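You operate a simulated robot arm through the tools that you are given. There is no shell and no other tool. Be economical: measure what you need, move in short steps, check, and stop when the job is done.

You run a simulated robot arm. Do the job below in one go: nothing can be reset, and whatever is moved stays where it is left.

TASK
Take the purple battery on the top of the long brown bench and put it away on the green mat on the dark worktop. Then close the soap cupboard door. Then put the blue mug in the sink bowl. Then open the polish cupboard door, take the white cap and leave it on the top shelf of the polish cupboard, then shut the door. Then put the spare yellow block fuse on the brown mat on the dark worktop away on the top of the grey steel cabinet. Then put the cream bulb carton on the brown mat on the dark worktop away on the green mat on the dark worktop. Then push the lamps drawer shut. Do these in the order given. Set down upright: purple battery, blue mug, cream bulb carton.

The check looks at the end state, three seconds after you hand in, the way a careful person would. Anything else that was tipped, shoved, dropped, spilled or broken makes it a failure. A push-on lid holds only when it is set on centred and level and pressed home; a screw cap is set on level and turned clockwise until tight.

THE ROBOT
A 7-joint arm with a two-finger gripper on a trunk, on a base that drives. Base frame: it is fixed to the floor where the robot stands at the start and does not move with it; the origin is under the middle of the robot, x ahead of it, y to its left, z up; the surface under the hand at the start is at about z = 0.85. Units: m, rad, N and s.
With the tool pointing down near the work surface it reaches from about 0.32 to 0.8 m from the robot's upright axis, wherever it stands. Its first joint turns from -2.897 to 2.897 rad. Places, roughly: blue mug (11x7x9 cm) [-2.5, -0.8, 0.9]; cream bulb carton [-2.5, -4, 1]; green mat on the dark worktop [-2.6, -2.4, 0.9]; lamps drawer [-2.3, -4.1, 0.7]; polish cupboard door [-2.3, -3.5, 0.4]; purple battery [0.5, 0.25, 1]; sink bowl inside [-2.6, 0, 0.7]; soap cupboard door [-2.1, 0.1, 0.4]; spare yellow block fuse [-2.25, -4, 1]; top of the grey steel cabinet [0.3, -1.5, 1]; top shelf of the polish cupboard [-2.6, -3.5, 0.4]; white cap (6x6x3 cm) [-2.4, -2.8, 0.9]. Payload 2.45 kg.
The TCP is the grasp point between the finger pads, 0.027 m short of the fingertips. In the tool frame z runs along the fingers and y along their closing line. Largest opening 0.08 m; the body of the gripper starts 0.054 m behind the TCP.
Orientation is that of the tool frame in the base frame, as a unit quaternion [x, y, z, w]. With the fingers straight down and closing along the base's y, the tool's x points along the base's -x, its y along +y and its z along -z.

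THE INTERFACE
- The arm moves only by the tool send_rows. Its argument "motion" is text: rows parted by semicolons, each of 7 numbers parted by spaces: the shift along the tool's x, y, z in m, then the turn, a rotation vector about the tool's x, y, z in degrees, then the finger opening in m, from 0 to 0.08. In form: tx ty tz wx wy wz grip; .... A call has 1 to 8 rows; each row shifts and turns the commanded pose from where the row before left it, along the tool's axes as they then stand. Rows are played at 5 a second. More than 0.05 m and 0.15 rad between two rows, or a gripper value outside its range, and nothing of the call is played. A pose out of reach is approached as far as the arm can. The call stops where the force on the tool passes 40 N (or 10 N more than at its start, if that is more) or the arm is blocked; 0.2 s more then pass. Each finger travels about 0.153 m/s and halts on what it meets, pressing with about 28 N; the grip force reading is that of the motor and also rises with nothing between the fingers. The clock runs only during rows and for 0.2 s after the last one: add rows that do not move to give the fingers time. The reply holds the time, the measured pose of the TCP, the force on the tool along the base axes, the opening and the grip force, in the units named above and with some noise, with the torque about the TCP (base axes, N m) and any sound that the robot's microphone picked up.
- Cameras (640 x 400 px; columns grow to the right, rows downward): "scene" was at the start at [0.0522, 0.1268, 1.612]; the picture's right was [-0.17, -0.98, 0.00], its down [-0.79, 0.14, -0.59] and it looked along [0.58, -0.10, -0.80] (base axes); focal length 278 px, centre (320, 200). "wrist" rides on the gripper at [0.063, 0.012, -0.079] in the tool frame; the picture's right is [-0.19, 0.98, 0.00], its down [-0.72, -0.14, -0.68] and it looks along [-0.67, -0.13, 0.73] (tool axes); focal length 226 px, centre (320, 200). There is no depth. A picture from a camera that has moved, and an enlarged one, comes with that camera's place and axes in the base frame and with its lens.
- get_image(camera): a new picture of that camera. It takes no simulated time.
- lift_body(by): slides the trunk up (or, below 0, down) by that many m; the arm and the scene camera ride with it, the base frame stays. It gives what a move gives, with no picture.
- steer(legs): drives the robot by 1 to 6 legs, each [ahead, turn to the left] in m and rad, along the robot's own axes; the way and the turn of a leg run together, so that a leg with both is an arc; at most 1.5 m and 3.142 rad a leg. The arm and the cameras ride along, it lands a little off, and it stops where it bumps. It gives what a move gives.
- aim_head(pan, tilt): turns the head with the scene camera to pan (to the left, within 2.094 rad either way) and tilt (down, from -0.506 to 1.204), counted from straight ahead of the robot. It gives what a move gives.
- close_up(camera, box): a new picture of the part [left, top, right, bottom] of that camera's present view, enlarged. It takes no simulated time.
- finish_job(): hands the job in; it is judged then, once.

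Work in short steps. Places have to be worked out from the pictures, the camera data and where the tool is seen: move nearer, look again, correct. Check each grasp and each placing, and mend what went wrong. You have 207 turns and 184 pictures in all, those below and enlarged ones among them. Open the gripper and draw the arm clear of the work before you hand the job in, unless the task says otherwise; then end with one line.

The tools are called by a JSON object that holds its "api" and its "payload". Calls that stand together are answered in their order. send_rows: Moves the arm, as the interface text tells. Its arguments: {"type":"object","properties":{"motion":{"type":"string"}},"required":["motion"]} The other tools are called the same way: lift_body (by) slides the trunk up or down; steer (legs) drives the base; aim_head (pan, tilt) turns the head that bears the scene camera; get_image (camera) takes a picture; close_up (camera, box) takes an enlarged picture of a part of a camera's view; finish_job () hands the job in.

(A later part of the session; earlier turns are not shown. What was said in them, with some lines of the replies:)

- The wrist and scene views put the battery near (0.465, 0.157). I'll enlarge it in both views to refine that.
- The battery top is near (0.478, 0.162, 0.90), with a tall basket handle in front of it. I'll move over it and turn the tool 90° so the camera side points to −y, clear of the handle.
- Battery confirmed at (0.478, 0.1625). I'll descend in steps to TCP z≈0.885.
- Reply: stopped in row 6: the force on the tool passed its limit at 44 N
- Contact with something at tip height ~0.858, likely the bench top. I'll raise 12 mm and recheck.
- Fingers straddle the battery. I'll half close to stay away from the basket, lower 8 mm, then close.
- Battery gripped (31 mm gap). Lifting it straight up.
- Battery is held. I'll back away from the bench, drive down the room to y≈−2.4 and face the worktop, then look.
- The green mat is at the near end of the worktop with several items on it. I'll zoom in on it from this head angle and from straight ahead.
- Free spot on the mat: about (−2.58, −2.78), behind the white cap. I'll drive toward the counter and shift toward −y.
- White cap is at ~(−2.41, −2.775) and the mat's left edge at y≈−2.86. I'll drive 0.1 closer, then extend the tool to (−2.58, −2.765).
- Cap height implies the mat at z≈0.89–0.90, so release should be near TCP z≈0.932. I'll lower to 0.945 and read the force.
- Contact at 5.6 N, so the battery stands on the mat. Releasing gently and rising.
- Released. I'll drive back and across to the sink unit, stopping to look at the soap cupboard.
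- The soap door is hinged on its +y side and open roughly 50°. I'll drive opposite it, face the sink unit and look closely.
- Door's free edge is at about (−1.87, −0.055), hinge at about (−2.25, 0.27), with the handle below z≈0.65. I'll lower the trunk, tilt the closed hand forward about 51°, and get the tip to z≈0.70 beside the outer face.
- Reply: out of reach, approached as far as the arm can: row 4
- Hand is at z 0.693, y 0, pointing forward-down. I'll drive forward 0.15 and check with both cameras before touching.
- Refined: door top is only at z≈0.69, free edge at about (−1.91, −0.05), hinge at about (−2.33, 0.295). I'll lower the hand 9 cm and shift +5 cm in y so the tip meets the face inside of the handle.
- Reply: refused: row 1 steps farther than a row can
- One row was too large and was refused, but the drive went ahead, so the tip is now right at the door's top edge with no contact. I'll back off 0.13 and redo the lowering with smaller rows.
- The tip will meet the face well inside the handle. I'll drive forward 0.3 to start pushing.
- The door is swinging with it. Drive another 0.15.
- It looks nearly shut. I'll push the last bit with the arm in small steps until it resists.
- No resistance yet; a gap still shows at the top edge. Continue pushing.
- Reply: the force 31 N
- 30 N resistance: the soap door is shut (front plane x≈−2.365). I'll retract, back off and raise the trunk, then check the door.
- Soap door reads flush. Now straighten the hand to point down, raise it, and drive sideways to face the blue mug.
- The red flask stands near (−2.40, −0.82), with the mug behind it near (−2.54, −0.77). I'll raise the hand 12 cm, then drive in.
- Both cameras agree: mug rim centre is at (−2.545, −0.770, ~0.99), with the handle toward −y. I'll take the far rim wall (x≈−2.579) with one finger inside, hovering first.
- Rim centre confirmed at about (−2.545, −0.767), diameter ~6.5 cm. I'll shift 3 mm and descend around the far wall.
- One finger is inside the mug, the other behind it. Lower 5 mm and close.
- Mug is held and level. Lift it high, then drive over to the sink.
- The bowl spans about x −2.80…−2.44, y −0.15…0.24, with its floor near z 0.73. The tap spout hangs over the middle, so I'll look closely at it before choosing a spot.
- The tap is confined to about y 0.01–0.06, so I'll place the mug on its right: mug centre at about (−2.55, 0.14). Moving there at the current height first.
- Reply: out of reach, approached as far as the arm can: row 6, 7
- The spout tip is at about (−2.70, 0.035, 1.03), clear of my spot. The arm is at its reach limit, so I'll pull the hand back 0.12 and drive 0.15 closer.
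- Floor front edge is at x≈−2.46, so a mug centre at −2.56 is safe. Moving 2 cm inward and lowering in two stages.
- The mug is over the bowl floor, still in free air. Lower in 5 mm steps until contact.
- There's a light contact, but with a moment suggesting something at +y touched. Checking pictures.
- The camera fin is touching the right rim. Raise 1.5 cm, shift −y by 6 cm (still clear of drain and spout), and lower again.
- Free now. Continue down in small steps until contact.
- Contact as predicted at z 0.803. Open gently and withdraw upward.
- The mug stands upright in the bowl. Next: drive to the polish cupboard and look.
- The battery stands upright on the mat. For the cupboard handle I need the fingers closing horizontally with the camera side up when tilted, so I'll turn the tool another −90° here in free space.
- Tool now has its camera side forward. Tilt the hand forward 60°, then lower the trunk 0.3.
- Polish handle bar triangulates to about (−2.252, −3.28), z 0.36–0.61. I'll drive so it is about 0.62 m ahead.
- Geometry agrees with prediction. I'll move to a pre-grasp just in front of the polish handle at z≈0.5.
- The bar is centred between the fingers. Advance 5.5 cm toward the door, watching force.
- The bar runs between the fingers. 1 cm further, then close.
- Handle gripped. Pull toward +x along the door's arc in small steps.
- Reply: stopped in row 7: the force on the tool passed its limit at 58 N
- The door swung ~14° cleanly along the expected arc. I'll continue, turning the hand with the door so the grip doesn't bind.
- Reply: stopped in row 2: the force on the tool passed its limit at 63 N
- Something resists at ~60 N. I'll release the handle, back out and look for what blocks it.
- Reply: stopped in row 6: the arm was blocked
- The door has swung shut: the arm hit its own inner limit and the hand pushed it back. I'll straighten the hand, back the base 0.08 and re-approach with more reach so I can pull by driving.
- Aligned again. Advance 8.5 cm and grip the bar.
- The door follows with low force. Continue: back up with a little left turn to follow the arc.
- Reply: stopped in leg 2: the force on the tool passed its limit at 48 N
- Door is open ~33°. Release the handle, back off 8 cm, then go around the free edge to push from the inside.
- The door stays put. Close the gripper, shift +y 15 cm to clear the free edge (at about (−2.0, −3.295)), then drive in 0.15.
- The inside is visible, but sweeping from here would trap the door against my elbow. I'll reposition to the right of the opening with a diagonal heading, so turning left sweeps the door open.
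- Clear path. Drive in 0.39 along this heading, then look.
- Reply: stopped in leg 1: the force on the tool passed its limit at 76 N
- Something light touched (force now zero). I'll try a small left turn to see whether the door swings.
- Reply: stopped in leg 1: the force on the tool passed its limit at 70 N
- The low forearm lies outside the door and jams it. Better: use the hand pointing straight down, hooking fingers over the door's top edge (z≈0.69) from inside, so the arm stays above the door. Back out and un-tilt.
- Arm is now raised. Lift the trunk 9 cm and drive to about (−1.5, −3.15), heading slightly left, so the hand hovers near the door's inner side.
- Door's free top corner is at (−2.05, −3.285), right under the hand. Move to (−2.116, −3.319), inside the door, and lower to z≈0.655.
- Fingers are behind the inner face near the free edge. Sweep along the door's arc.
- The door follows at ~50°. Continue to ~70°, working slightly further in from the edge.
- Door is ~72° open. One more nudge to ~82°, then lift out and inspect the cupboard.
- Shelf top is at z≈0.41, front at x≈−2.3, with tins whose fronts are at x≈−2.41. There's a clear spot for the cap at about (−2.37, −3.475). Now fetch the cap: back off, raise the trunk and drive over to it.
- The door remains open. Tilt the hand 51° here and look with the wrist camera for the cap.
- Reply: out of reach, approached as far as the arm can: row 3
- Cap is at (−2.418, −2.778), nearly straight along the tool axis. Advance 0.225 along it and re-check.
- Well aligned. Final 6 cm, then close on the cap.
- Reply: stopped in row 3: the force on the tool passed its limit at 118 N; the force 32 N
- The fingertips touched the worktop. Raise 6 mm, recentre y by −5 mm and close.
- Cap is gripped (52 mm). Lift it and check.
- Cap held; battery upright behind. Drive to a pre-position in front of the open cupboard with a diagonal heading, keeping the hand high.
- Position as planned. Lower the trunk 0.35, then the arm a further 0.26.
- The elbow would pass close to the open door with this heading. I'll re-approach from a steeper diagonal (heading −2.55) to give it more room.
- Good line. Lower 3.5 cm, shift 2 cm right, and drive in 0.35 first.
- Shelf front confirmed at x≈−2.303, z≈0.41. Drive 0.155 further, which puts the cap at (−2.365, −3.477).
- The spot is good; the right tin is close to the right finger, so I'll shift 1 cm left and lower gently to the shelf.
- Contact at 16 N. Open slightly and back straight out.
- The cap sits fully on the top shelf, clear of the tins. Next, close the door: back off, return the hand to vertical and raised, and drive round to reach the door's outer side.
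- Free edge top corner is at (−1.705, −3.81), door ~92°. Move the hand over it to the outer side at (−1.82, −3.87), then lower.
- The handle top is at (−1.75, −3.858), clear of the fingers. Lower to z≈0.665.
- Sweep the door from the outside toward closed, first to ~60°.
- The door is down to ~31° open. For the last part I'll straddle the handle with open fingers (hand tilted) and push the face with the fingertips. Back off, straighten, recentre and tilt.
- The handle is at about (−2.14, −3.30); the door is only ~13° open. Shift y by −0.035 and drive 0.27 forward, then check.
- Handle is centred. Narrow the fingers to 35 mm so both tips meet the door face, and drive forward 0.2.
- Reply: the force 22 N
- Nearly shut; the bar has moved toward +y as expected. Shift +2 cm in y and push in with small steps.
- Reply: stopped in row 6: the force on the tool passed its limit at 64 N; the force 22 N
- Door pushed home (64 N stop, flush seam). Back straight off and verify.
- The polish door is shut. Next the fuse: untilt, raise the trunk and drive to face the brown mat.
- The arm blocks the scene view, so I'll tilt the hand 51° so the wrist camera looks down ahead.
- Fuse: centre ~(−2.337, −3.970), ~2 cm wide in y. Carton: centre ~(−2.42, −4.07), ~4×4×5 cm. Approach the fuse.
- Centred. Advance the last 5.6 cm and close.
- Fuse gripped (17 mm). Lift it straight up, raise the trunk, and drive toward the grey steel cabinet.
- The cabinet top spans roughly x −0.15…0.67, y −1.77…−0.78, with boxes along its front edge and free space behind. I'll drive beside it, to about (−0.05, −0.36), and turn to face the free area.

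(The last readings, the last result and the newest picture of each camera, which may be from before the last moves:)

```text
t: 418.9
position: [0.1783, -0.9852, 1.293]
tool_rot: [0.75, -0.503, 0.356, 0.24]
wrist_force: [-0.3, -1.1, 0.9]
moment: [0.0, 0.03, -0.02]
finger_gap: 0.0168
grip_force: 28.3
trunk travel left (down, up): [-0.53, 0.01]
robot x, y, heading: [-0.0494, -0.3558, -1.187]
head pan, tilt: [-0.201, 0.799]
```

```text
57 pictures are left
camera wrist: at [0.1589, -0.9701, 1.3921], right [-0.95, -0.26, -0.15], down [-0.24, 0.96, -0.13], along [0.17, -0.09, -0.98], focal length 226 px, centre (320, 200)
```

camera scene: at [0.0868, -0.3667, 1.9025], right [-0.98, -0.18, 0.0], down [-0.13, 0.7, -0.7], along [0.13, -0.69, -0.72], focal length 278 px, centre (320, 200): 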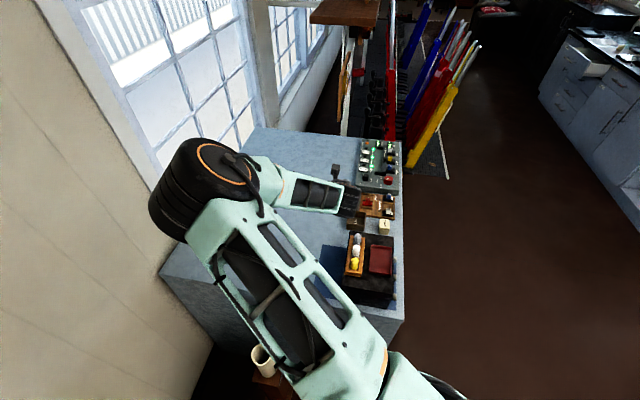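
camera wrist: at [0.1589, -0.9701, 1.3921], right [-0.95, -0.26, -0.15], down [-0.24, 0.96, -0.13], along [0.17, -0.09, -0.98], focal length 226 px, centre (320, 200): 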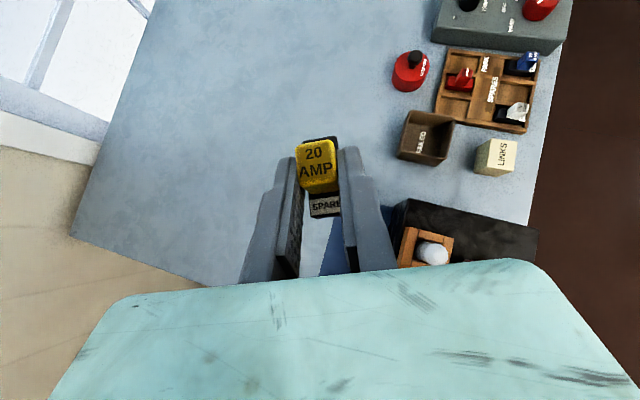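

There's a wide clear area. I'll move to about (0.28, −1.01) and descend partway.

{"api": "send_rows", "payload": {"motion": "0.019 -0.0435 0.0233 0 0 0 0; 0.019 -0.0435 0.0233 0 0 0 0; -0.0311 0 0.0252 0 0 0 0; -0.0311 0 0.0252 0 0 0 0; -0.0311 0 0.0252 0 0 0 0; -0.0311 0 0.0252 0 0 0 0; 0 0 0 0 0 0 0"}}

{"api": "get_image", "payload": {"camera": "wrist"}}

```text
refused: row 1 steps farther than a row can; nothing moved
```

```text
56 pictures are left
camera wrist: at [0.1589, -0.9701, 1.3921], right [-0.95, -0.26, -0.15], down [-0.24, 0.96, -0.13], along [0.17, -0.09, -0.98], focal length 226 px, centre (320, 200)
```

wrist: 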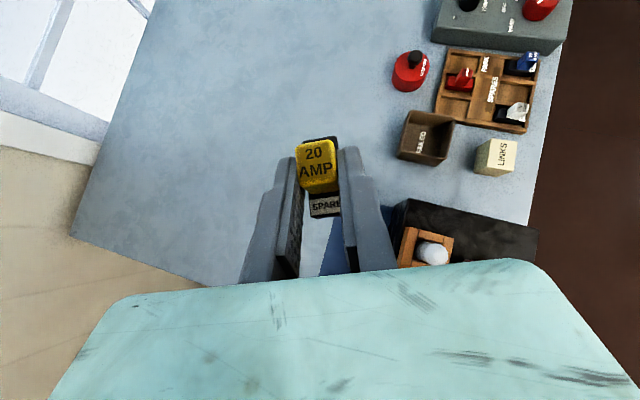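

Row was too long; resend in smaller rows.

{"api": "send_rows", "payload": {"motion": "0.013 -0.029 0.0155 0 0 0 0; 0.013 -0.029 0.0155 0 0 0 0; 0.013 -0.029 0.0155 0 0 0 0; -0.0311 0 0.0252 0 0 0 0; -0.0311 0 0.0252 0 0 0 0; -0.0311 0 0.0252 0 0 0 0; -0.0311 0 0.0252 0 0 0 0; 0 0 0 0 0 0 0"}}

{"api": "get_image", "payload": {"camera": "wrist"}}

{"api": "get_image", "payload": {"camera": "scene"}}

```text
t: 420.7
position: [0.2814, -1.0114, 1.1317]
tool_rot: [0.75, -0.504, 0.356, 0.24]
wrist_force: [-0.2, -0.2, -0.9]
moment: [-0.04, 0.01, 0.02]
finger_gap: 0.0169
grip_force: 28.1
trunk travel left (down, up): [-0.53, 0.01]
robot x, y, heading: [-0.0508, -0.3604, -1.181]
head pan, tilt: [-0.201, 0.799]
```

```text
55 pictures are left
camera wrist: at [0.2621, -0.9966, 1.2313], right [-0.95, -0.26, -0.15], down [-0.24, 0.96, -0.13], along [0.17, -0.09, -0.98], focal length 226 px, centre (320, 200)
```

wrist: 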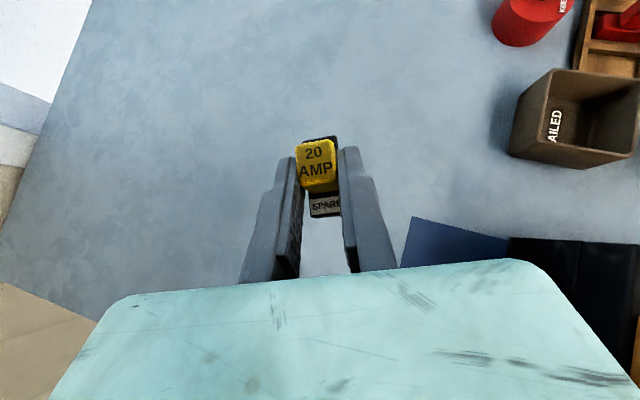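

```text
54 pictures are left
camera scene: at [0.0865, -0.3665, 1.9025], right [-0.98, -0.18, 0.0], down [-0.13, 0.7, -0.7], along [0.13, -0.69, -0.72], focal length 278 px, centre (320, 200)
```

scene: 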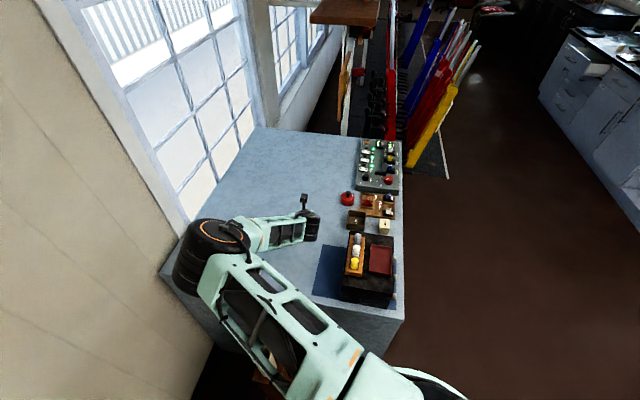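

Triangulating the brown box gives the cabinet top at z≈0.955, so release should be near TCP z≈0.985. Lower to 1.0, then creep.

{"api": "send_rows", "payload": {"motion": "-0.0311 0 0.0252 0 0 0 0; -0.0311 0 0.0252 0 0 0 0; -0.0311 0 0.0252 0 0 0 0; -0.0062 0 0.005 0 0 0 0; 0 0 0 0 0 0 0"}}

{"api": "send_rows", "payload": {"motion": "-0.0031 0 0.0025 0 0 0 0; -0.0031 0 0.0025 0 0 0 0; -0.0031 0 0.0025 0 0 0 0; 0 0 0 0 0 0 0"}}

```text
t: 421.9
position: [0.2813, -1.0093, 1.0026]
tool_rot: [0.75, -0.502, 0.356, 0.241]
wrist_force: [0.4, 0.3, -1.1]
moment: [0.03, 0.01, -0.01]
finger_gap: 0.017
grip_force: 28.2
trunk travel left (down, up): [-0.53, 0.01]
robot x, y, heading: [-0.0532, -0.3568, -1.187]
head pan, tilt: [-0.201, 0.799]
```

```text
t: 422.9
position: [0.2798, -1.0088, 0.992]
tool_rot: [0.75, -0.503, 0.356, 0.241]
wrist_force: [0.2, -0.5, -0.1]
moment: [0.0, 0.0, -0.01]
finger_gap: 0.0165
grip_force: 28.1
trunk travel left (down, up): [-0.53, 0.01]
robot x, y, heading: [-0.0483, -0.3568, -1.184]
head pan, tilt: [-0.201, 0.799]
```

{"api": "send_rows", "payload": {"motion": "-0.0023 0 0.0019 0 0 0 0; -0.0023 0 0.0019 0 0 0 0; -0.0023 0 0.0019 0 0 0 0; 0 0 0 0 0 0 0"}}

```text
t: 423.9
position: [0.2803, -1.0083, 0.9833]
tool_rot: [0.75, -0.502, 0.356, 0.241]
wrist_force: [0.1, -0.4, -0.4]
moment: [0.0, 0.02, -0.04]
finger_gap: 0.0166
grip_force: 28.3
trunk travel left (down, up): [-0.53, 0.01]
robot x, y, heading: [-0.0452, -0.3585, -1.185]
head pan, tilt: [-0.201, 0.799]
```

Not touching yet; creep further.

{"api": "send_rows", "payload": {"motion": "-0.0023 0 0.0019 0 0 0 0; -0.0023 0 0.0019 0 0 0 0; -0.0023 0 0.0019 0 0 0 0; -0.0023 0 0.0019 0 0 0 0; 0 0 0 0 0 0 0"}}

{"api": "get_image", "payload": {"camera": "wrist"}}

```text
t: 424.8
position: [0.2819, -1.0119, 0.9803]
tool_rot: [0.748, -0.502, 0.361, 0.243]
wrist_force: [0.2, -3.4, 15.1]
moment: [0.09, 0.03, 0.01]
finger_gap: 0.0169
grip_force: 28.4
trunk travel left (down, up): [-0.53, 0.01]
robot x, y, heading: [-0.0522, -0.3607, -1.184]
head pan, tilt: [-0.201, 0.799]
stopped in row 4: the force on the tool passed its limit at 43 N (the readings are from after the stop); the commanded pose is now the measured one
```

```text
53 pictures are left
camera wrist: at [0.2624, -0.9957, 1.0817], right [-0.95, -0.26, -0.15], down [-0.24, 0.96, -0.14], along [0.18, -0.1, -0.98], focal length 226 px, centre (320, 200)
```

wrist: 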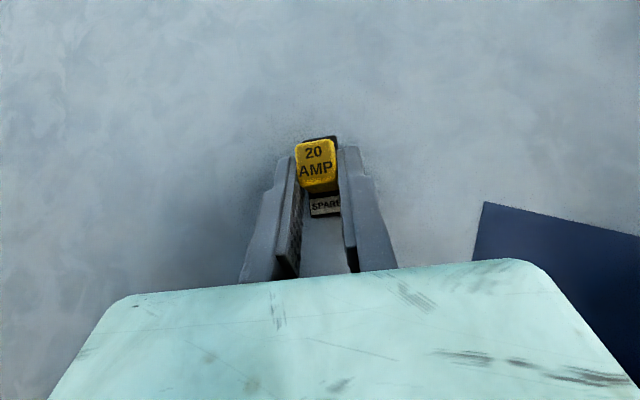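

Touched down. Ease 1 mm, open, and withdraw along the tool axis.

{"api": "send_rows", "payload": {"motion": "0.0008 0 -0.0006 0 0 0 0; 0 0 0 0 0 0 0.025; 0 0 0 0 0 0 0.04; 0 0 0 0 0 0 0.05; 0 0 -0.03 0 0 0 0.05; 0.015 0 -0.04 0 0 0 0.05; 0.02 0 -0.04 0 0 0 0.05; 0.02 0 -0.04 0 0 0 0.05"}}

{"api": "get_image", "payload": {"camera": "wrist"}}

```text
t: 426.6
position: [0.248, -0.934, 1.1192]
tool_rot: [0.749, -0.502, 0.359, 0.242]
wrist_force: [-0.5, 0.3, 0.4]
moment: [0.02, -0.01, 0.0]
finger_gap: 0.0498
grip_force: 0.1
trunk travel left (down, up): [-0.53, 0.01]
robot x, y, heading: [-0.0497, -0.356, -1.186]
head pan, tilt: [-0.201, 0.799]
```

```text
52 pictures are left
camera wrist: at [0.2282, -0.9187, 1.2184], right [-0.95, -0.26, -0.15], down [-0.24, 0.96, -0.13], along [0.18, -0.09, -0.98], focal length 226 px, centre (320, 200)
```

wrist: 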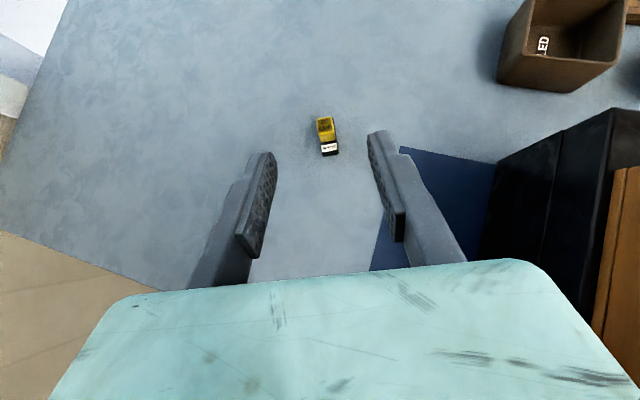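

The fuse stands on the cabinet top. Raise the hand and retrace the route to the brown mat for the carton.

{"api": "send_rows", "payload": {"motion": "0.0311 0 -0.0252 0 0 0 0.06; 0.0311 0 -0.0252 0 0 0 0.06; 0.0311 0 -0.0252 0 0 0 0.06; 0.0311 0 -0.0252 0 0 0 0.06; 0.0155 0 -0.0125 0 0 0 0.06; 0 0 0 0 0 0 0.06"}}

{"api": "steer", "payload": {"legs": [[0, 1.25], [-1.2, 0], [0, -1.635], [1.3, 0], [1.3, 0], [0.95, 0]]}}

{"api": "steer", "payload": {"legs": [[0, -1.571]]}}

```text
t: 427.9
position: [0.2494, -0.9336, 1.2965]
tool_rot: [0.749, -0.502, 0.359, 0.242]
wrist_force: [0.9, 0.0, 0.0]
moment: [-0.01, -0.01, 0.01]
finger_gap: 0.0602
grip_force: 0.1
trunk travel left (down, up): [-0.53, 0.01]
robot x, y, heading: [-0.0473, -0.3592, -1.183]
head pan, tilt: [-0.201, 0.799]
```

```text
t: 458.4
position: [-1.1703, -4.7035, 1.2969]
tool_rot: [-0.635, 0.641, -0.303, -0.307]
wrist_force: [-0.3, -0.4, 0.2]
moment: [-0.03, 0.0, -0.01]
finger_gap: 0.0604
grip_force: 0.1
trunk travel left (down, up): [-0.53, 0.01]
robot x, y, heading: [-1.2274, -4.0603, -1.582]
head pan, tilt: [-0.201, 0.799]
```

```text
t: 462.7
position: [-1.8721, -4.1037, 1.2975]
tool_rot: [0.008, 0.902, 0.005, -0.432]
wrist_force: [-0.7, 0.6, 0.5]
moment: [-0.02, 0.01, 0.02]
finger_gap: 0.0599
grip_force: 0.1
trunk travel left (down, up): [-0.53, 0.01]
robot x, y, heading: [-1.2227, -4.0594, 3.119]
head pan, tilt: [-0.201, 0.799]
```

{"api": "steer", "payload": {"legs": [[0.35, 0.02]]}}

{"api": "lift_body", "payload": {"by": -0.11}}

{"api": "get_image", "payload": {"camera": "wrist"}}

```text
t: 465.0
position: [-2.2264, -4.1103, 1.2961]
tool_rot: [0.0, 0.902, 0.0, -0.432]
wrist_force: [1.5, 0.2, -0.7]
moment: [-0.02, -0.01, 0.0]
finger_gap: 0.0601
grip_force: 0.1
trunk travel left (down, up): [-0.53, 0.01]
robot x, y, heading: [-1.5798, -4.0528, 3.138]
head pan, tilt: [-0.201, 0.799]
```

```text
t: 466.4
position: [-2.2263, -4.1105, 1.1865]
tool_rot: [0.0, 0.902, 0.001, -0.432]
wrist_force: [0.2, -0.3, 0.0]
moment: [0.0, -0.02, -0.03]
finger_gap: 0.0597
grip_force: 0.0
trunk travel left (down, up): [-0.42, 0.12]
robot x, y, heading: [-1.5766, -4.0505, 3.14]
head pan, tilt: [-0.201, 0.799]
```

```text
51 pictures are left
camera wrist: at [-2.2027, -4.0987, 1.2865], right [0.12, 0.98, -0.15], down [0.98, -0.14, -0.13], along [-0.15, -0.13, -0.98], focal length 226 px, centre (320, 200)
```

wrist: 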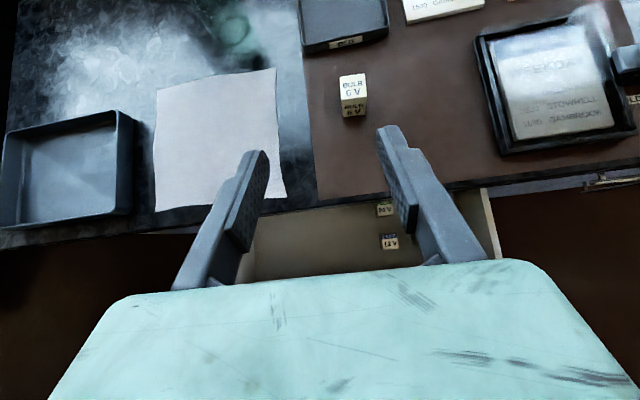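

Carton confirmed at (−2.42, −4.07). Approach it.

{"api": "send_rows", "payload": {"motion": "-0.0245 0.0135 0 0 0 0 0.07; -0.0245 0.0135 0 0 0 0 0.07; -0.0245 0.0135 0 0 0 0 0.07; 0 0 0.045 0 0 0 0.07; 0 0 0.045 0 0 0 0.07; 0 0 0.045 0 0 0 0.07; 0 0 0.045 0 0 0 0.07; 0 0 0.04 0 0 0 0.07"}}

{"api": "get_image", "payload": {"camera": "wrist"}}

```text
t: 468.2
position: [-2.3509, -4.0694, 0.9929]
tool_rot: [0.001, 0.902, 0.001, -0.432]
wrist_force: [-0.1, -0.3, 0.8]
moment: [-0.02, -0.03, 0.0]
finger_gap: 0.07
grip_force: 0.2
trunk travel left (down, up): [-0.42, 0.12]
robot x, y, heading: [-1.5797, -4.0474, 3.14]
head pan, tilt: [-0.201, 0.799]
```

```text
50 pictures are left
camera wrist: at [-2.327, -4.0563, 1.0914], right [0.12, 0.98, -0.15], down [0.98, -0.14, -0.13], along [-0.15, -0.13, -0.98], focal length 226 px, centre (320, 200)
```

wrist: 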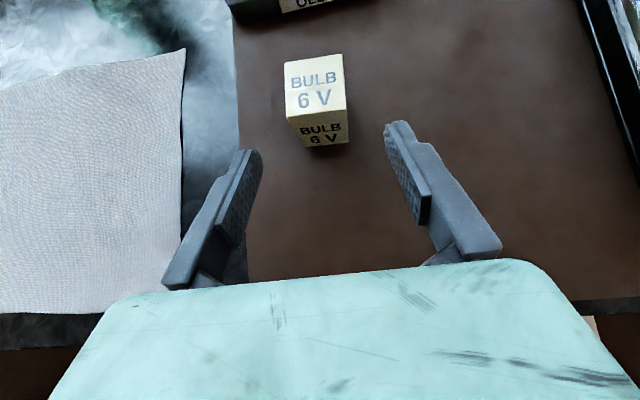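

Reach is getting long, so I'll close the remaining 7 cm by driving, then descend vertically.

{"api": "steer", "payload": {"legs": [[0.07, 0]]}}

{"api": "get_image", "payload": {"camera": "wrist"}}

```text
t: 469.2
position: [-2.4202, -4.0683, 0.991]
tool_rot: [0.0, 0.902, 0.001, -0.432]
wrist_force: [-1.6, -0.4, 1.0]
moment: [0.0, -0.02, -0.01]
finger_gap: 0.0701
grip_force: 0.1
trunk travel left (down, up): [-0.42, 0.12]
robot x, y, heading: [-1.649, -4.0504, 3.136]
head pan, tilt: [-0.201, 0.799]
```

```text
49 pictures are left
camera wrist: at [-2.3976, -4.0561, 1.0912], right [0.12, 0.98, -0.15], down [0.98, -0.14, -0.13], along [-0.15, -0.13, -0.98], focal length 226 px, centre (320, 200)
```

wrist: 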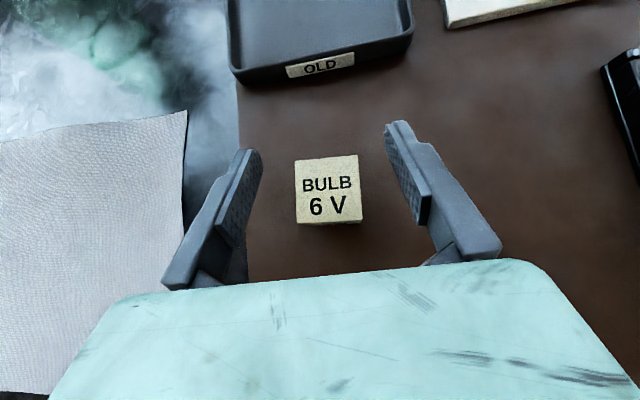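

Centred. Descend 5.3 cm and close.

{"api": "send_rows", "payload": {"motion": "-0.0206 0 0.0167 0 0 0 0.07; -0.0206 0 0.0167 0 0 0 0.07; 0 0 0 0 0 0 0.05; 0 0 0 0 0 0 0.02; 0 0 0 0 0 0 0.02; 0 0 0 0 0 0 0.02; 0 0 0 0 0 0 0.02"}}

{"api": "get_image", "payload": {"camera": "wrist"}}

```text
t: 470.8
position: [-2.4196, -4.0675, 0.938]
tool_rot: [0.0, 0.902, 0.001, -0.432]
wrist_force: [-0.1, -0.8, 0.1]
moment: [0.03, 0.03, 0.01]
finger_gap: 0.0388
grip_force: 28.2
trunk travel left (down, up): [-0.42, 0.12]
robot x, y, heading: [-1.6465, -4.0495, 3.138]
head pan, tilt: [-0.201, 0.799]
```

```text
48 pictures are left
camera wrist: at [-2.3974, -4.0553, 1.038], right [0.12, 0.98, -0.15], down [0.98, -0.14, -0.13], along [-0.15, -0.13, -0.98], focal length 226 px, centre (320, 200)
```

wrist: 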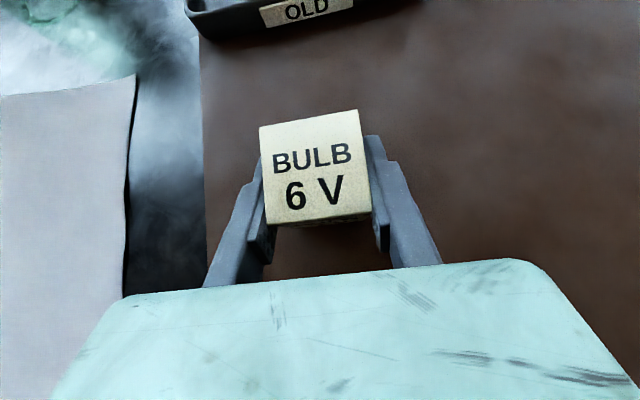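

Carton gripped (39 mm). Lift it and drive to the green mat; target is the old cap spot (−2.42, −2.78).

{"api": "send_rows", "payload": {"motion": "0.0311 0 -0.0252 0 0 0 0.02; 0.0311 0 -0.0252 0 0 0 0.02; 0.0311 0 -0.0252 0 0 0 0.02; 0.0311 0 -0.0252 0 0 0 0.02; 0.0311 0 -0.0252 0 0 0 0.02; 0.0311 0 -0.0252 0 0 0 0.02; 0 0 0 0 0 0 0.02"}}

{"api": "steer", "payload": {"legs": [[-0.4, 0], [0, -1.571], [1.288, 0], [0, 1.571]]}}

```text
t: 472.4
position: [-2.4209, -4.0685, 1.1818]
tool_rot: [0.0, 0.902, 0.001, -0.432]
wrist_force: [-0.8, -0.3, 0.2]
moment: [-0.03, 0.0, 0.02]
finger_gap: 0.0386
grip_force: 28.2
trunk travel left (down, up): [-0.42, 0.12]
robot x, y, heading: [-1.6491, -4.0509, 3.141]
head pan, tilt: [-0.201, 0.799]
```

```text
t: 489.0
position: [-1.97, -2.7434, 1.1818]
tool_rot: [0.016, 0.902, 0.009, -0.432]
wrist_force: [-0.1, -0.7, -0.4]
moment: [0.01, 0.0, -0.02]
finger_gap: 0.0386
grip_force: 27.7
trunk travel left (down, up): [-0.42, 0.12]
robot x, y, heading: [-1.1945, -2.7577, 3.1]
head pan, tilt: [-0.201, 0.799]
```

{"api": "steer", "payload": {"legs": [[0, 0.042], [0.44, 0]]}}

{"api": "get_image", "payload": {"camera": "wrist"}}

```text
t: 492.1
position: [-2.41, -2.7827, 1.1812]
tool_rot: [-0.005, 0.901, -0.001, -0.433]
wrist_force: [-0.2, 0.3, -0.4]
moment: [0.04, 0.02, -0.04]
finger_gap: 0.0385
grip_force: 28.1
trunk travel left (down, up): [-0.42, 0.12]
robot x, y, heading: [-1.6366, -2.758, -3.135]
head pan, tilt: [-0.201, 0.799]
```

```text
47 pictures are left
camera wrist: at [-2.3877, -2.7703, 1.2805], right [0.11, 0.98, -0.15], down [0.98, -0.13, -0.13], along [-0.15, -0.13, -0.98], focal length 226 px, centre (320, 200)
```

wrist: 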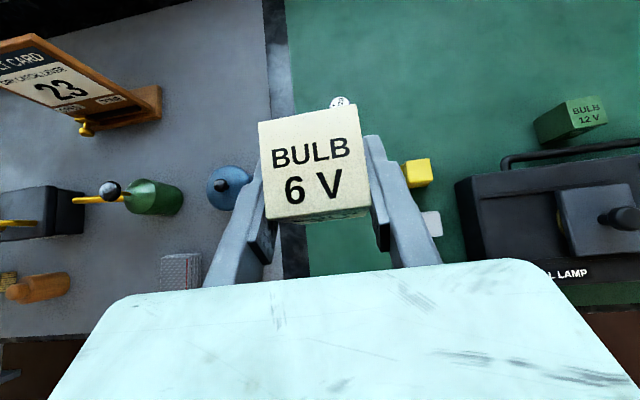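

Spot is clear. Descend to z≈0.955, then creep.

{"api": "send_rows", "payload": {"motion": "-0.0311 0 0.0252 0 0 0 0.02; -0.0311 0 0.0252 0 0 0 0.02; -0.0311 0 0.0252 0 0 0 0.02; -0.0311 0 0.0252 0 0 0 0.02; -0.0311 0 0.0252 0 0 0 0.02; -0.0202 0 0.0164 0 0 0 0.02; 0 0 0 0 0 0 0.02"}}

{"api": "send_rows", "payload": {"motion": "-0.0039 0 0.0031 0 0 0 0.02; -0.0031 0 0.0025 0 0 0 0.02; -0.0023 0 0.0019 0 0 0 0.02; 0 0 0 0 0 0 0.02"}}

{"api": "get_image", "payload": {"camera": "wrist"}}

```text
t: 493.7
position: [-2.4099, -2.7825, 0.9557]
tool_rot: [-0.005, 0.902, -0.001, -0.432]
wrist_force: [-0.4, -0.1, 0.0]
moment: [0.0, 0.01, -0.01]
finger_gap: 0.0387
grip_force: 28.2
trunk travel left (down, up): [-0.42, 0.12]
robot x, y, heading: [-1.6394, -2.7591, -3.133]
head pan, tilt: [-0.201, 0.799]
```

```text
t: 494.7
position: [-2.4119, -2.7826, 0.9417]
tool_rot: [-0.005, 0.902, -0.001, -0.432]
wrist_force: [0.3, -0.1, -0.1]
moment: [-0.02, -0.01, 0.01]
finger_gap: 0.0386
grip_force: 27.9
trunk travel left (down, up): [-0.42, 0.12]
robot x, y, heading: [-1.6391, -2.7582, -3.132]
head pan, tilt: [-0.201, 0.799]
```

```text
46 pictures are left
camera wrist: at [-2.3877, -2.7697, 1.042], right [0.11, 0.98, -0.15], down [0.98, -0.13, -0.13], along [-0.15, -0.13, -0.98], focal length 226 px, centre (320, 200)
```

wrist: 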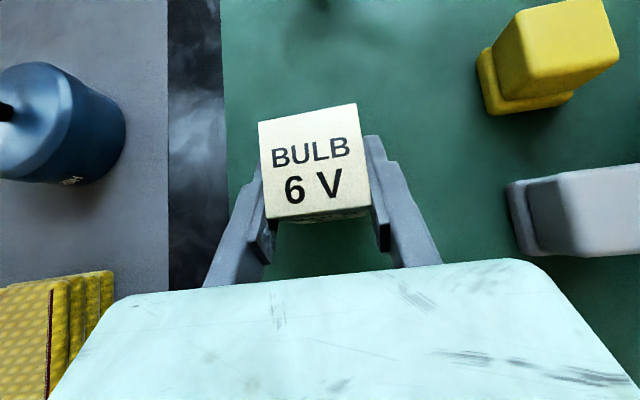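

{"api": "send_rows", "payload": {"motion": "-0.0016 0 0.0013 0 0 0 0.02; -0.0016 0 0.0013 0 0 0 0.02; -0.0012 0 0.001 0 0 0 0.02; 0 0 0 0 0 0 0.02"}}

```text
t: 495.7
position: [-2.4112, -2.7817, 0.9376]
tool_rot: [-0.005, 0.902, -0.001, -0.433]
wrist_force: [-0.4, 0.6, 4.1]
moment: [-0.05, 0.09, 0.0]
finger_gap: 0.0386
grip_force: 28.2
trunk travel left (down, up): [-0.42, 0.12]
robot x, y, heading: [-1.6374, -2.7554, -3.135]
head pan, tilt: [-0.201, 0.799]
```

Light contact (4 N). Open and withdraw along the tool axis.

{"api": "send_rows", "payload": {"motion": "0 0 0 0 0 0 0.045; 0 0 0 0 0 0 0.055; 0 0 0 0 0 0 0.065; 0.005 0 -0.03 0 0 0 0.065; 0.01 0 -0.04 0 0 0 0.065; 0.02 0 -0.04 0 0 0 0.065; 0.02 0 -0.04 0 0 0 0.065; 0.02 0 -0.04 0 0 0 0.065"}}

{"api": "get_image", "payload": {"camera": "wrist"}}

```text
t: 497.5
position: [-2.3073, -2.7816, 1.1147]
tool_rot: [-0.004, 0.902, -0.001, -0.432]
wrist_force: [0.4, 0.5, -0.1]
moment: [0.01, 0.01, -0.01]
finger_gap: 0.0648
grip_force: 0.0
trunk travel left (down, up): [-0.42, 0.12]
robot x, y, heading: [-1.6358, -2.7548, -3.137]
head pan, tilt: [-0.201, 0.799]
```

```text
45 pictures are left
camera wrist: at [-2.2839, -2.7694, 1.2151], right [0.11, 0.98, -0.15], down [0.98, -0.13, -0.13], along [-0.15, -0.13, -0.98], focal length 226 px, centre (320, 200)
```

wrist: 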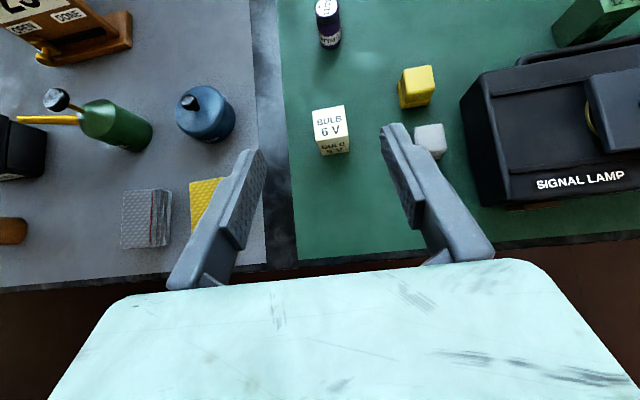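

Carton upright on the mat; battery fine. Finally the lamps drawer: drive round to face it and lower the trunk.

{"api": "steer", "payload": {"legs": [[-0.5, 0], [0, 1.571], [1.29, 0], [0, -1.571]]}}

{"api": "lift_body", "payload": {"by": -0.38}}

{"api": "aim_head", "payload": {"pan": 0.1, "tilt": 0.7}}

{"api": "get_image", "payload": {"camera": "scene"}}

{"api": "get_image", "payload": {"camera": "wrist"}}

```text
t: 514.3
position: [-1.8013, -4.0992, 1.1139]
tool_rot: [-0.019, 0.902, -0.009, -0.432]
wrist_force: [-0.4, 0.9, 0.4]
moment: [-0.05, 0.02, -0.03]
finger_gap: 0.065
grip_force: 0.1
trunk travel left (down, up): [-0.42, 0.12]
robot x, y, heading: [-1.1301, -4.0547, -3.104]
head pan, tilt: [-0.201, 0.799]
```

```text
t: 518.0
position: [-1.801, -4.0984, 0.7349]
tool_rot: [-0.019, 0.902, -0.008, -0.431]
wrist_force: [0.3, -1.1, -0.6]
moment: [0.0, 0.02, -0.01]
finger_gap: 0.065
grip_force: 0.0
trunk travel left (down, up): [-0.04, 0.5]
robot x, y, heading: [-1.1322, -4.0552, -3.102]
head pan, tilt: [-0.201, 0.799]
```

```text
t: 518.8
position: [-1.8005, -4.0997, 0.7355]
tool_rot: [-0.019, 0.902, -0.008, -0.432]
wrist_force: [-0.2, 0.4, 0.7]
moment: [-0.01, -0.02, -0.01]
finger_gap: 0.0649
grip_force: 0.1
trunk travel left (down, up): [-0.04, 0.5]
robot x, y, heading: [-1.1373, -4.0514, -3.102]
head pan, tilt: [0.099, 0.7]
```

```text
44 pictures are left
camera scene: at [-1.1922, -4.2054, 1.4207], right [-0.14, 0.99, 0.0], down [0.64, 0.09, -0.76], along [-0.76, -0.11, -0.64], focal length 278 px, centre (320, 200)
```

scene: 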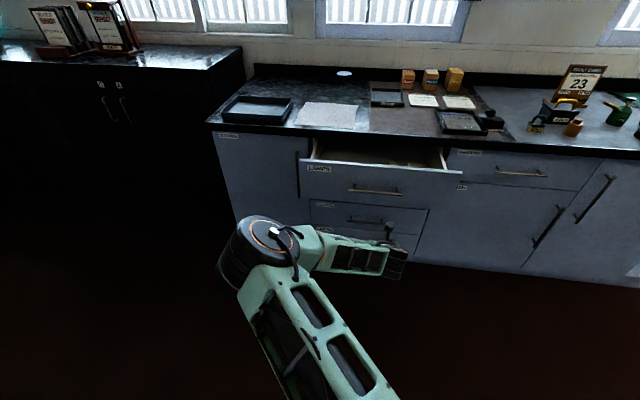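

```text
43 pictures are left
camera wrist: at [-1.779, -4.086, 0.8344], right [0.08, 0.99, -0.15], down [0.99, -0.1, -0.13], along [-0.15, -0.14, -0.98], focal length 226 px, centre (320, 200)
```

wrist: 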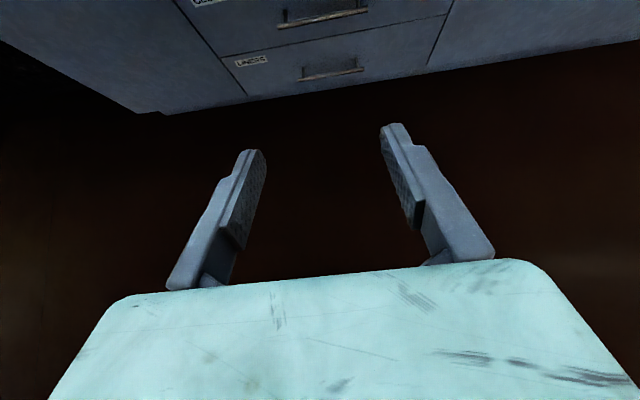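

Drawer front: x≈−2.08, y −4.41…−3.81, z 0.70–0.84, with the handle in the middle at z≈0.775. I'll push with closed fingers right of the handle at y≈−3.96, z≈0.735, with a steeper tilt to keep the camera under the counter lip.

{"api": "steer", "payload": {"legs": [[0, -0.04]]}}

{"api": "send_rows", "payload": {"motion": "0 0.04 0 0 8.5 0 0; 0 0.04 0 0 8.5 0 0; 0 0.03 0 0 8.5 0 0; 0 0 0 0 0 0 0"}}

{"api": "get_image", "payload": {"camera": "scene"}}

```text
t: 519.6
position: [-1.8029, -4.0717, 0.7341]
tool_rot: [-0.001, 0.902, 0.001, -0.431]
wrist_force: [0.4, -0.3, 0.1]
moment: [0.0, -0.02, 0.0]
finger_gap: 0.0652
grip_force: 0.1
trunk travel left (down, up): [-0.04, 0.5]
robot x, y, heading: [-1.1324, -4.055, 3.142]
head pan, tilt: [0.099, 0.7]
```

```text
t: 520.6
position: [-1.8015, -3.9609, 0.7343]
tool_rot: [0.001, 0.784, 0.002, -0.621]
wrist_force: [0.6, -0.4, 0.3]
moment: [0.01, -0.01, 0.01]
finger_gap: 0.0
grip_force: 27.9
trunk travel left (down, up): [-0.04, 0.5]
robot x, y, heading: [-1.1315, -4.0541, 3.141]
head pan, tilt: [0.099, 0.7]
```

```text
42 pictures are left
camera scene: at [-1.1984, -4.2027, 1.4207], right [-0.1, 1.0, 0.0], down [0.64, 0.06, -0.76], along [-0.76, -0.08, -0.64], focal length 278 px, centre (320, 200)
```

scene: 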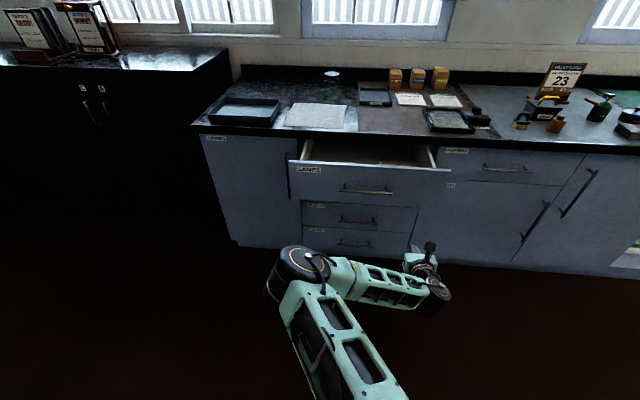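

The handle's right end is near y −4.0, so shift +3 cm and drive forward 0.27.

{"api": "send_rows", "payload": {"motion": "0 0.03 0 0 0 0 0; 0 0 0 0 0 0 0"}}

{"api": "steer", "payload": {"legs": [[0.27, 0]]}}

{"api": "get_image", "payload": {"camera": "wrist"}}

{"api": "get_image", "payload": {"camera": "scene"}}

```text
t: 521.2
position: [-1.8008, -3.9308, 0.7349]
tool_rot: [-0.001, 0.785, 0.0, -0.62]
wrist_force: [-0.3, 0.3, 0.8]
moment: [-0.01, -0.05, -0.02]
finger_gap: 0.0001
grip_force: 28.8
trunk travel left (down, up): [-0.04, 0.5]
robot x, y, heading: [-1.1318, -4.0556, 3.141]
head pan, tilt: [0.099, 0.7]
```

```text
t: 523.0
position: [-2.0641, -3.9336, 0.7345]
tool_rot: [-0.002, 0.784, 0.0, -0.62]
wrist_force: [0.0, -0.8, -0.9]
moment: [-0.02, -0.01, -0.02]
finger_gap: 0.0002
grip_force: 29.8
trunk travel left (down, up): [-0.04, 0.5]
robot x, y, heading: [-1.3987, -4.0569, -3.14]
head pan, tilt: [0.099, 0.7]
```

```text
41 pictures are left
camera wrist: at [-2.0006, -3.92, 0.815], right [0.04, 0.98, -0.19], down [0.83, -0.14, -0.54], along [-0.56, -0.13, -0.82], focal length 226 px, centre (320, 200)
```

wrist: 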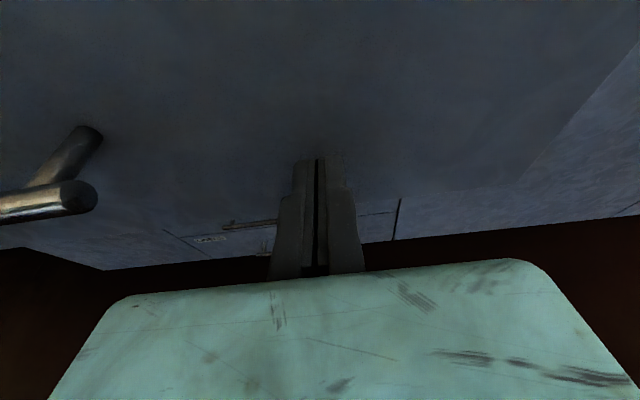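

```text
40 pictures are left
camera scene: at [-1.4599, -4.2031, 1.4207], right [-0.1, 0.99, 0.0], down [0.64, 0.06, -0.76], along [-0.76, -0.08, -0.64], focal length 278 px, centre (320, 200)
```

scene: 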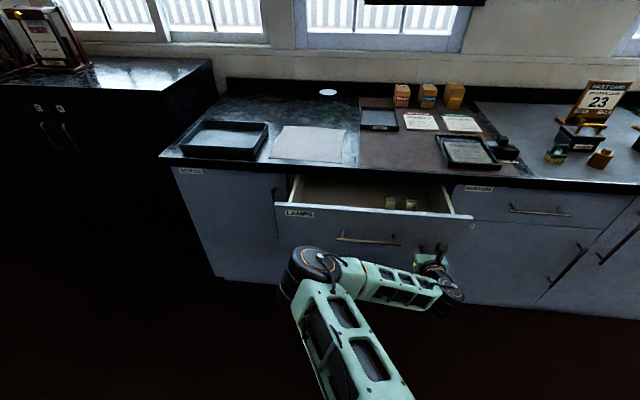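

Contact is imminent and well placed. Push by driving 0.15, gently so the bulbs inside aren't jolted.

{"api": "steer", "payload": {"legs": [[0.08, 0], [0.07, 0]]}}

{"api": "get_image", "payload": {"camera": "scene"}}

```text
t: 524.7
position: [-2.2137, -3.9312, 0.734]
tool_rot: [-0.001, 0.784, 0.0, -0.621]
wrist_force: [0.5, -0.1, 0.2]
moment: [0.0, 0.0, 0.01]
finger_gap: 0.0
grip_force: 28.8
trunk travel left (down, up): [-0.04, 0.5]
robot x, y, heading: [-1.5404, -4.055, 3.139]
head pan, tilt: [0.099, 0.7]
```

```text
39 pictures are left
camera scene: at [-1.6103, -4.2028, 1.4207], right [-0.1, 1.0, 0.0], down [0.64, 0.06, -0.76], along [-0.76, -0.07, -0.64], focal length 278 px, centre (320, 200)
```

scene: 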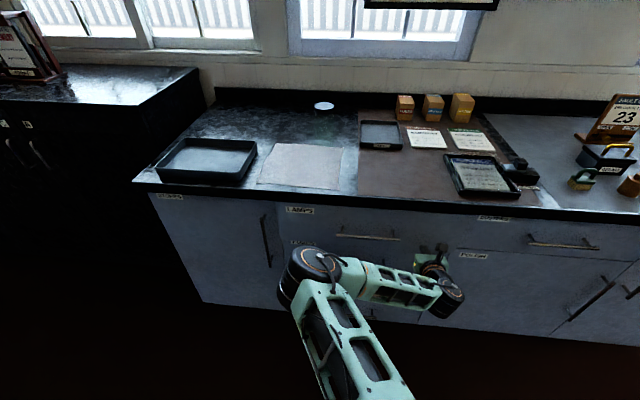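

Nearly shut. Push the last centimetres with the arm until it resists.

{"api": "send_rows", "payload": {"motion": "0.0023 0 0.0097 0 0 0 0; 0.0023 0 0.0097 0 0 0 0; 0.0023 0 0.0097 0 0 0 0; 0.0012 0 0.0049 0 0 0 0; 0.0012 0 0.0049 0 0 0 0; 0.0012 0 0.0049 0 0 0 0; 0 0 0 0 0 0 0"}}

{"api": "get_image", "payload": {"camera": "wrist"}}

```text
t: 526.3
position: [-2.2581, -3.9295, 0.7333]
tool_rot: [-0.001, 0.784, 0.0, -0.62]
wrist_force: [-0.3, -0.1, -1.1]
moment: [0.01, -0.04, 0.01]
finger_gap: 0.0
grip_force: 29.7
trunk travel left (down, up): [-0.04, 0.5]
robot x, y, heading: [-1.5455, -4.0566, 3.138]
head pan, tilt: [0.099, 0.7]
```

```text
38 pictures are left
camera wrist: at [-2.1955, -3.9181, 0.8146], right [0.04, 0.98, -0.19], down [0.83, -0.14, -0.54], along [-0.56, -0.13, -0.82], focal length 226 px, centre (320, 200)
```

wrist: 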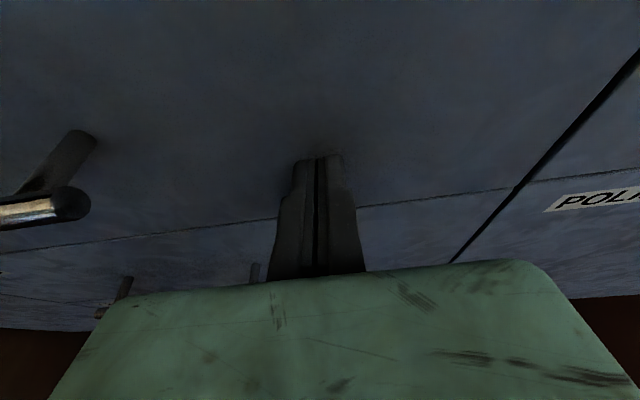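

Appears nearly flush but without resistance yet; continue a little further.

{"api": "send_rows", "payload": {"motion": "0.0012 0 0.0049 0 0 0 0; 0.0012 0 0.0049 0 0 0 0; 0.0012 0 0.0049 0 0 0 0; 0.0012 0 0.0049 0 0 0 0; 0.0012 0 0.0049 0 0 0 0; 0 0 0 0 0 0 0"}}

{"api": "get_image", "payload": {"camera": "wrist"}}

```text
t: 526.9
position: [-2.2633, -3.9305, 0.7351]
tool_rot: [-0.001, 0.785, 0.001, -0.619]
wrist_force: [17.1, -4.2, 7.5]
moment: [0.09, 0.23, 0.07]
finger_gap: 0.006
grip_force: 29.4
trunk travel left (down, up): [-0.04, 0.5]
robot x, y, heading: [-1.5412, -4.0554, 3.14]
head pan, tilt: [0.099, 0.7]
stopped in row 2: the force on the tool passed its limit at 48 N (the readings are from after the stop); the commanded pose is now the measured one
```

```text
37 pictures are left
camera wrist: at [-2.2002, -3.9179, 0.8141], right [0.05, 0.98, -0.19], down [0.83, -0.14, -0.54], along [-0.56, -0.13, -0.82], focal length 226 px, centre (320, 200)
```

wrist: 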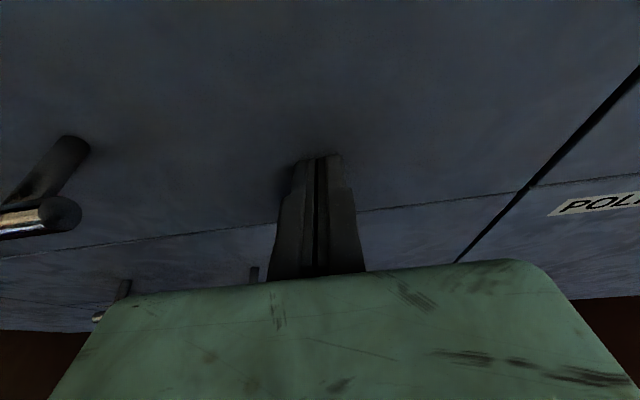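

Solid stop at 48 N: the drawer is shut and flush. Back off, raise the hand and check the overall scene.

{"api": "steer", "payload": {"legs": [[-0.4, 0]]}}

{"api": "send_rows", "payload": {"motion": "0 0 -0.02 0 -8.5 0 0.05; 0 0 -0.03 0 -8.5 0 0.05; 0 0 -0.03 0 -8.5 0 0.05; 0 0 -0.03 0 -8.5 0 0.05; 0 0 -0.03 0 -8.5 0 0.05; 0 0 -0.03 0 -8.5 0 0.05; 0 0 -0.04 0 -8.5 0 0.05; 0 0 -0.04 0 -8.5 0 0.05"}}

{"api": "lift_body", "payload": {"by": 0.3}}

{"api": "aim_head", "payload": {"pan": -0.5, "tilt": 0.6}}

{"api": "get_image", "payload": {"camera": "scene"}}

```text
t: 529.4
position: [-1.8573, -3.9337, 0.7322]
tool_rot: [-0.002, 0.786, -0.001, -0.619]
wrist_force: [-0.5, -0.2, 0.4]
moment: [0.02, 0.01, 0.03]
finger_gap: 0.0
grip_force: 30.1
trunk travel left (down, up): [-0.04, 0.5]
robot x, y, heading: [-1.1346, -4.0567, -3.136]
head pan, tilt: [0.099, 0.7]
```

```text
t: 531.2
position: [-1.6938, -3.9334, 0.9025]
tool_rot: [-0.002, 0.997, 0.001, -0.073]
wrist_force: [-0.3, -0.6, -0.4]
moment: [0.01, 0.0, 0.02]
finger_gap: 0.05
grip_force: 0.0
trunk travel left (down, up): [-0.04, 0.5]
robot x, y, heading: [-1.1352, -4.0531, -3.142]
head pan, tilt: [0.099, 0.7]
```

```text
t: 534.2
position: [-1.6948, -3.934, 1.2036]
tool_rot: [-0.002, 0.997, 0.001, -0.073]
wrist_force: [-0.1, -0.2, -0.4]
moment: [-0.01, 0.01, -0.03]
finger_gap: 0.0501
grip_force: 0.0
trunk travel left (down, up): [-0.34, 0.2]
robot x, y, heading: [-1.1337, -4.0541, -3.135]
head pan, tilt: [0.099, 0.7]
```

```text
t: 535.2
position: [-1.6944, -3.9339, 1.2024]
tool_rot: [-0.003, 0.997, 0.0, -0.074]
wrist_force: [-0.3, 0.2, 0.2]
moment: [-0.01, 0.0, 0.0]
finger_gap: 0.0498
grip_force: 0.0
trunk travel left (down, up): [-0.34, 0.2]
robot x, y, heading: [-1.1341, -4.0533, -3.139]
head pan, tilt: [-0.499, 0.6]
```

```text
36 pictures are left
camera scene: at [-1.1933, -4.1523, 1.7293], right [0.48, 0.88, 0.0], down [0.5, -0.27, -0.82], along [-0.73, 0.39, -0.57], focal length 278 px, centre (320, 200)
```

scene: 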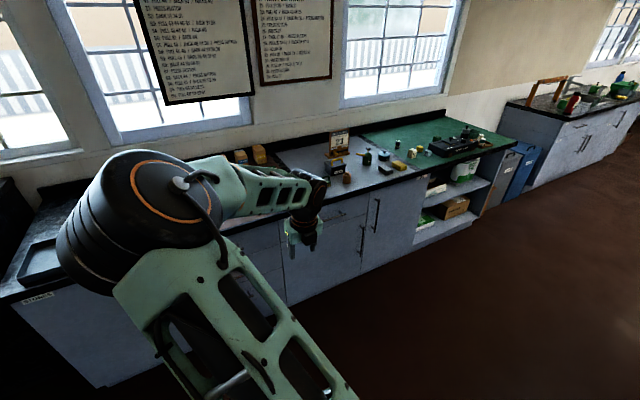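

{"api": "steer", "payload": {"legs": [[0, -1.3], [0.9, 0], [0, 0.3]]}}

{"api": "aim_head", "payload": {"pan": 1.5, "tilt": 0.6}}

{"api": "get_image", "payload": {"camera": "scene"}}

```text
t: 544.4
position: [-1.5196, -2.6312, 1.2029]
tool_rot: [0.492, 0.867, 0.037, -0.063]
wrist_force: [0.1, -0.3, 0.1]
moment: [0.03, -0.04, -0.01]
finger_gap: 0.0499
grip_force: 0.1
trunk travel left (down, up): [-0.34, 0.2]
robot x, y, heading: [-1.3421, -3.1751, 2.111]
head pan, tilt: [-0.499, 0.6]
```

```text
t: 546.3
position: [-1.52, -2.631, 1.2028]
tool_rot: [0.492, 0.867, 0.037, -0.065]
wrist_force: [0.4, 0.5, -0.6]
moment: [0.0, 0.02, 0.0]
finger_gap: 0.0501
grip_force: 0.1
trunk travel left (down, up): [-0.34, 0.2]
robot x, y, heading: [-1.3378, -3.1738, 2.105]
head pan, tilt: [1.499, 0.6]
```

```text
35 pictures are left
camera scene: at [-1.531, -3.3025, 1.7293], right [-0.45, 0.89, 0.0], down [0.51, 0.25, -0.83], along [-0.74, -0.37, -0.56], focal length 278 px, centre (320, 200)
```

scene: 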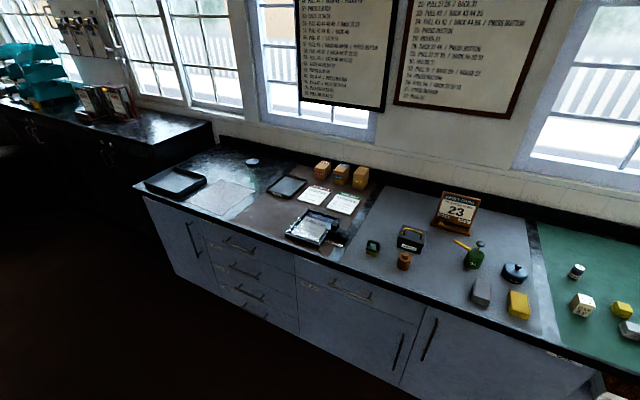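

All is in order: the lamps drawer and polish door are shut, and the battery and carton stand on the green mat. The gripper is open and the arm is clear, so I'm handing in.

{"api": "finish_job", "payload": {}}

```text
The job is handed in.
```

All seven tasks were done in the order given and the job is handed in: the battery, mug and carton were set down upright, the cap is on the polish cupboard's top shelf, the fuse is on the grey steel cabinet, and both doors and the lamps drawer are shut.
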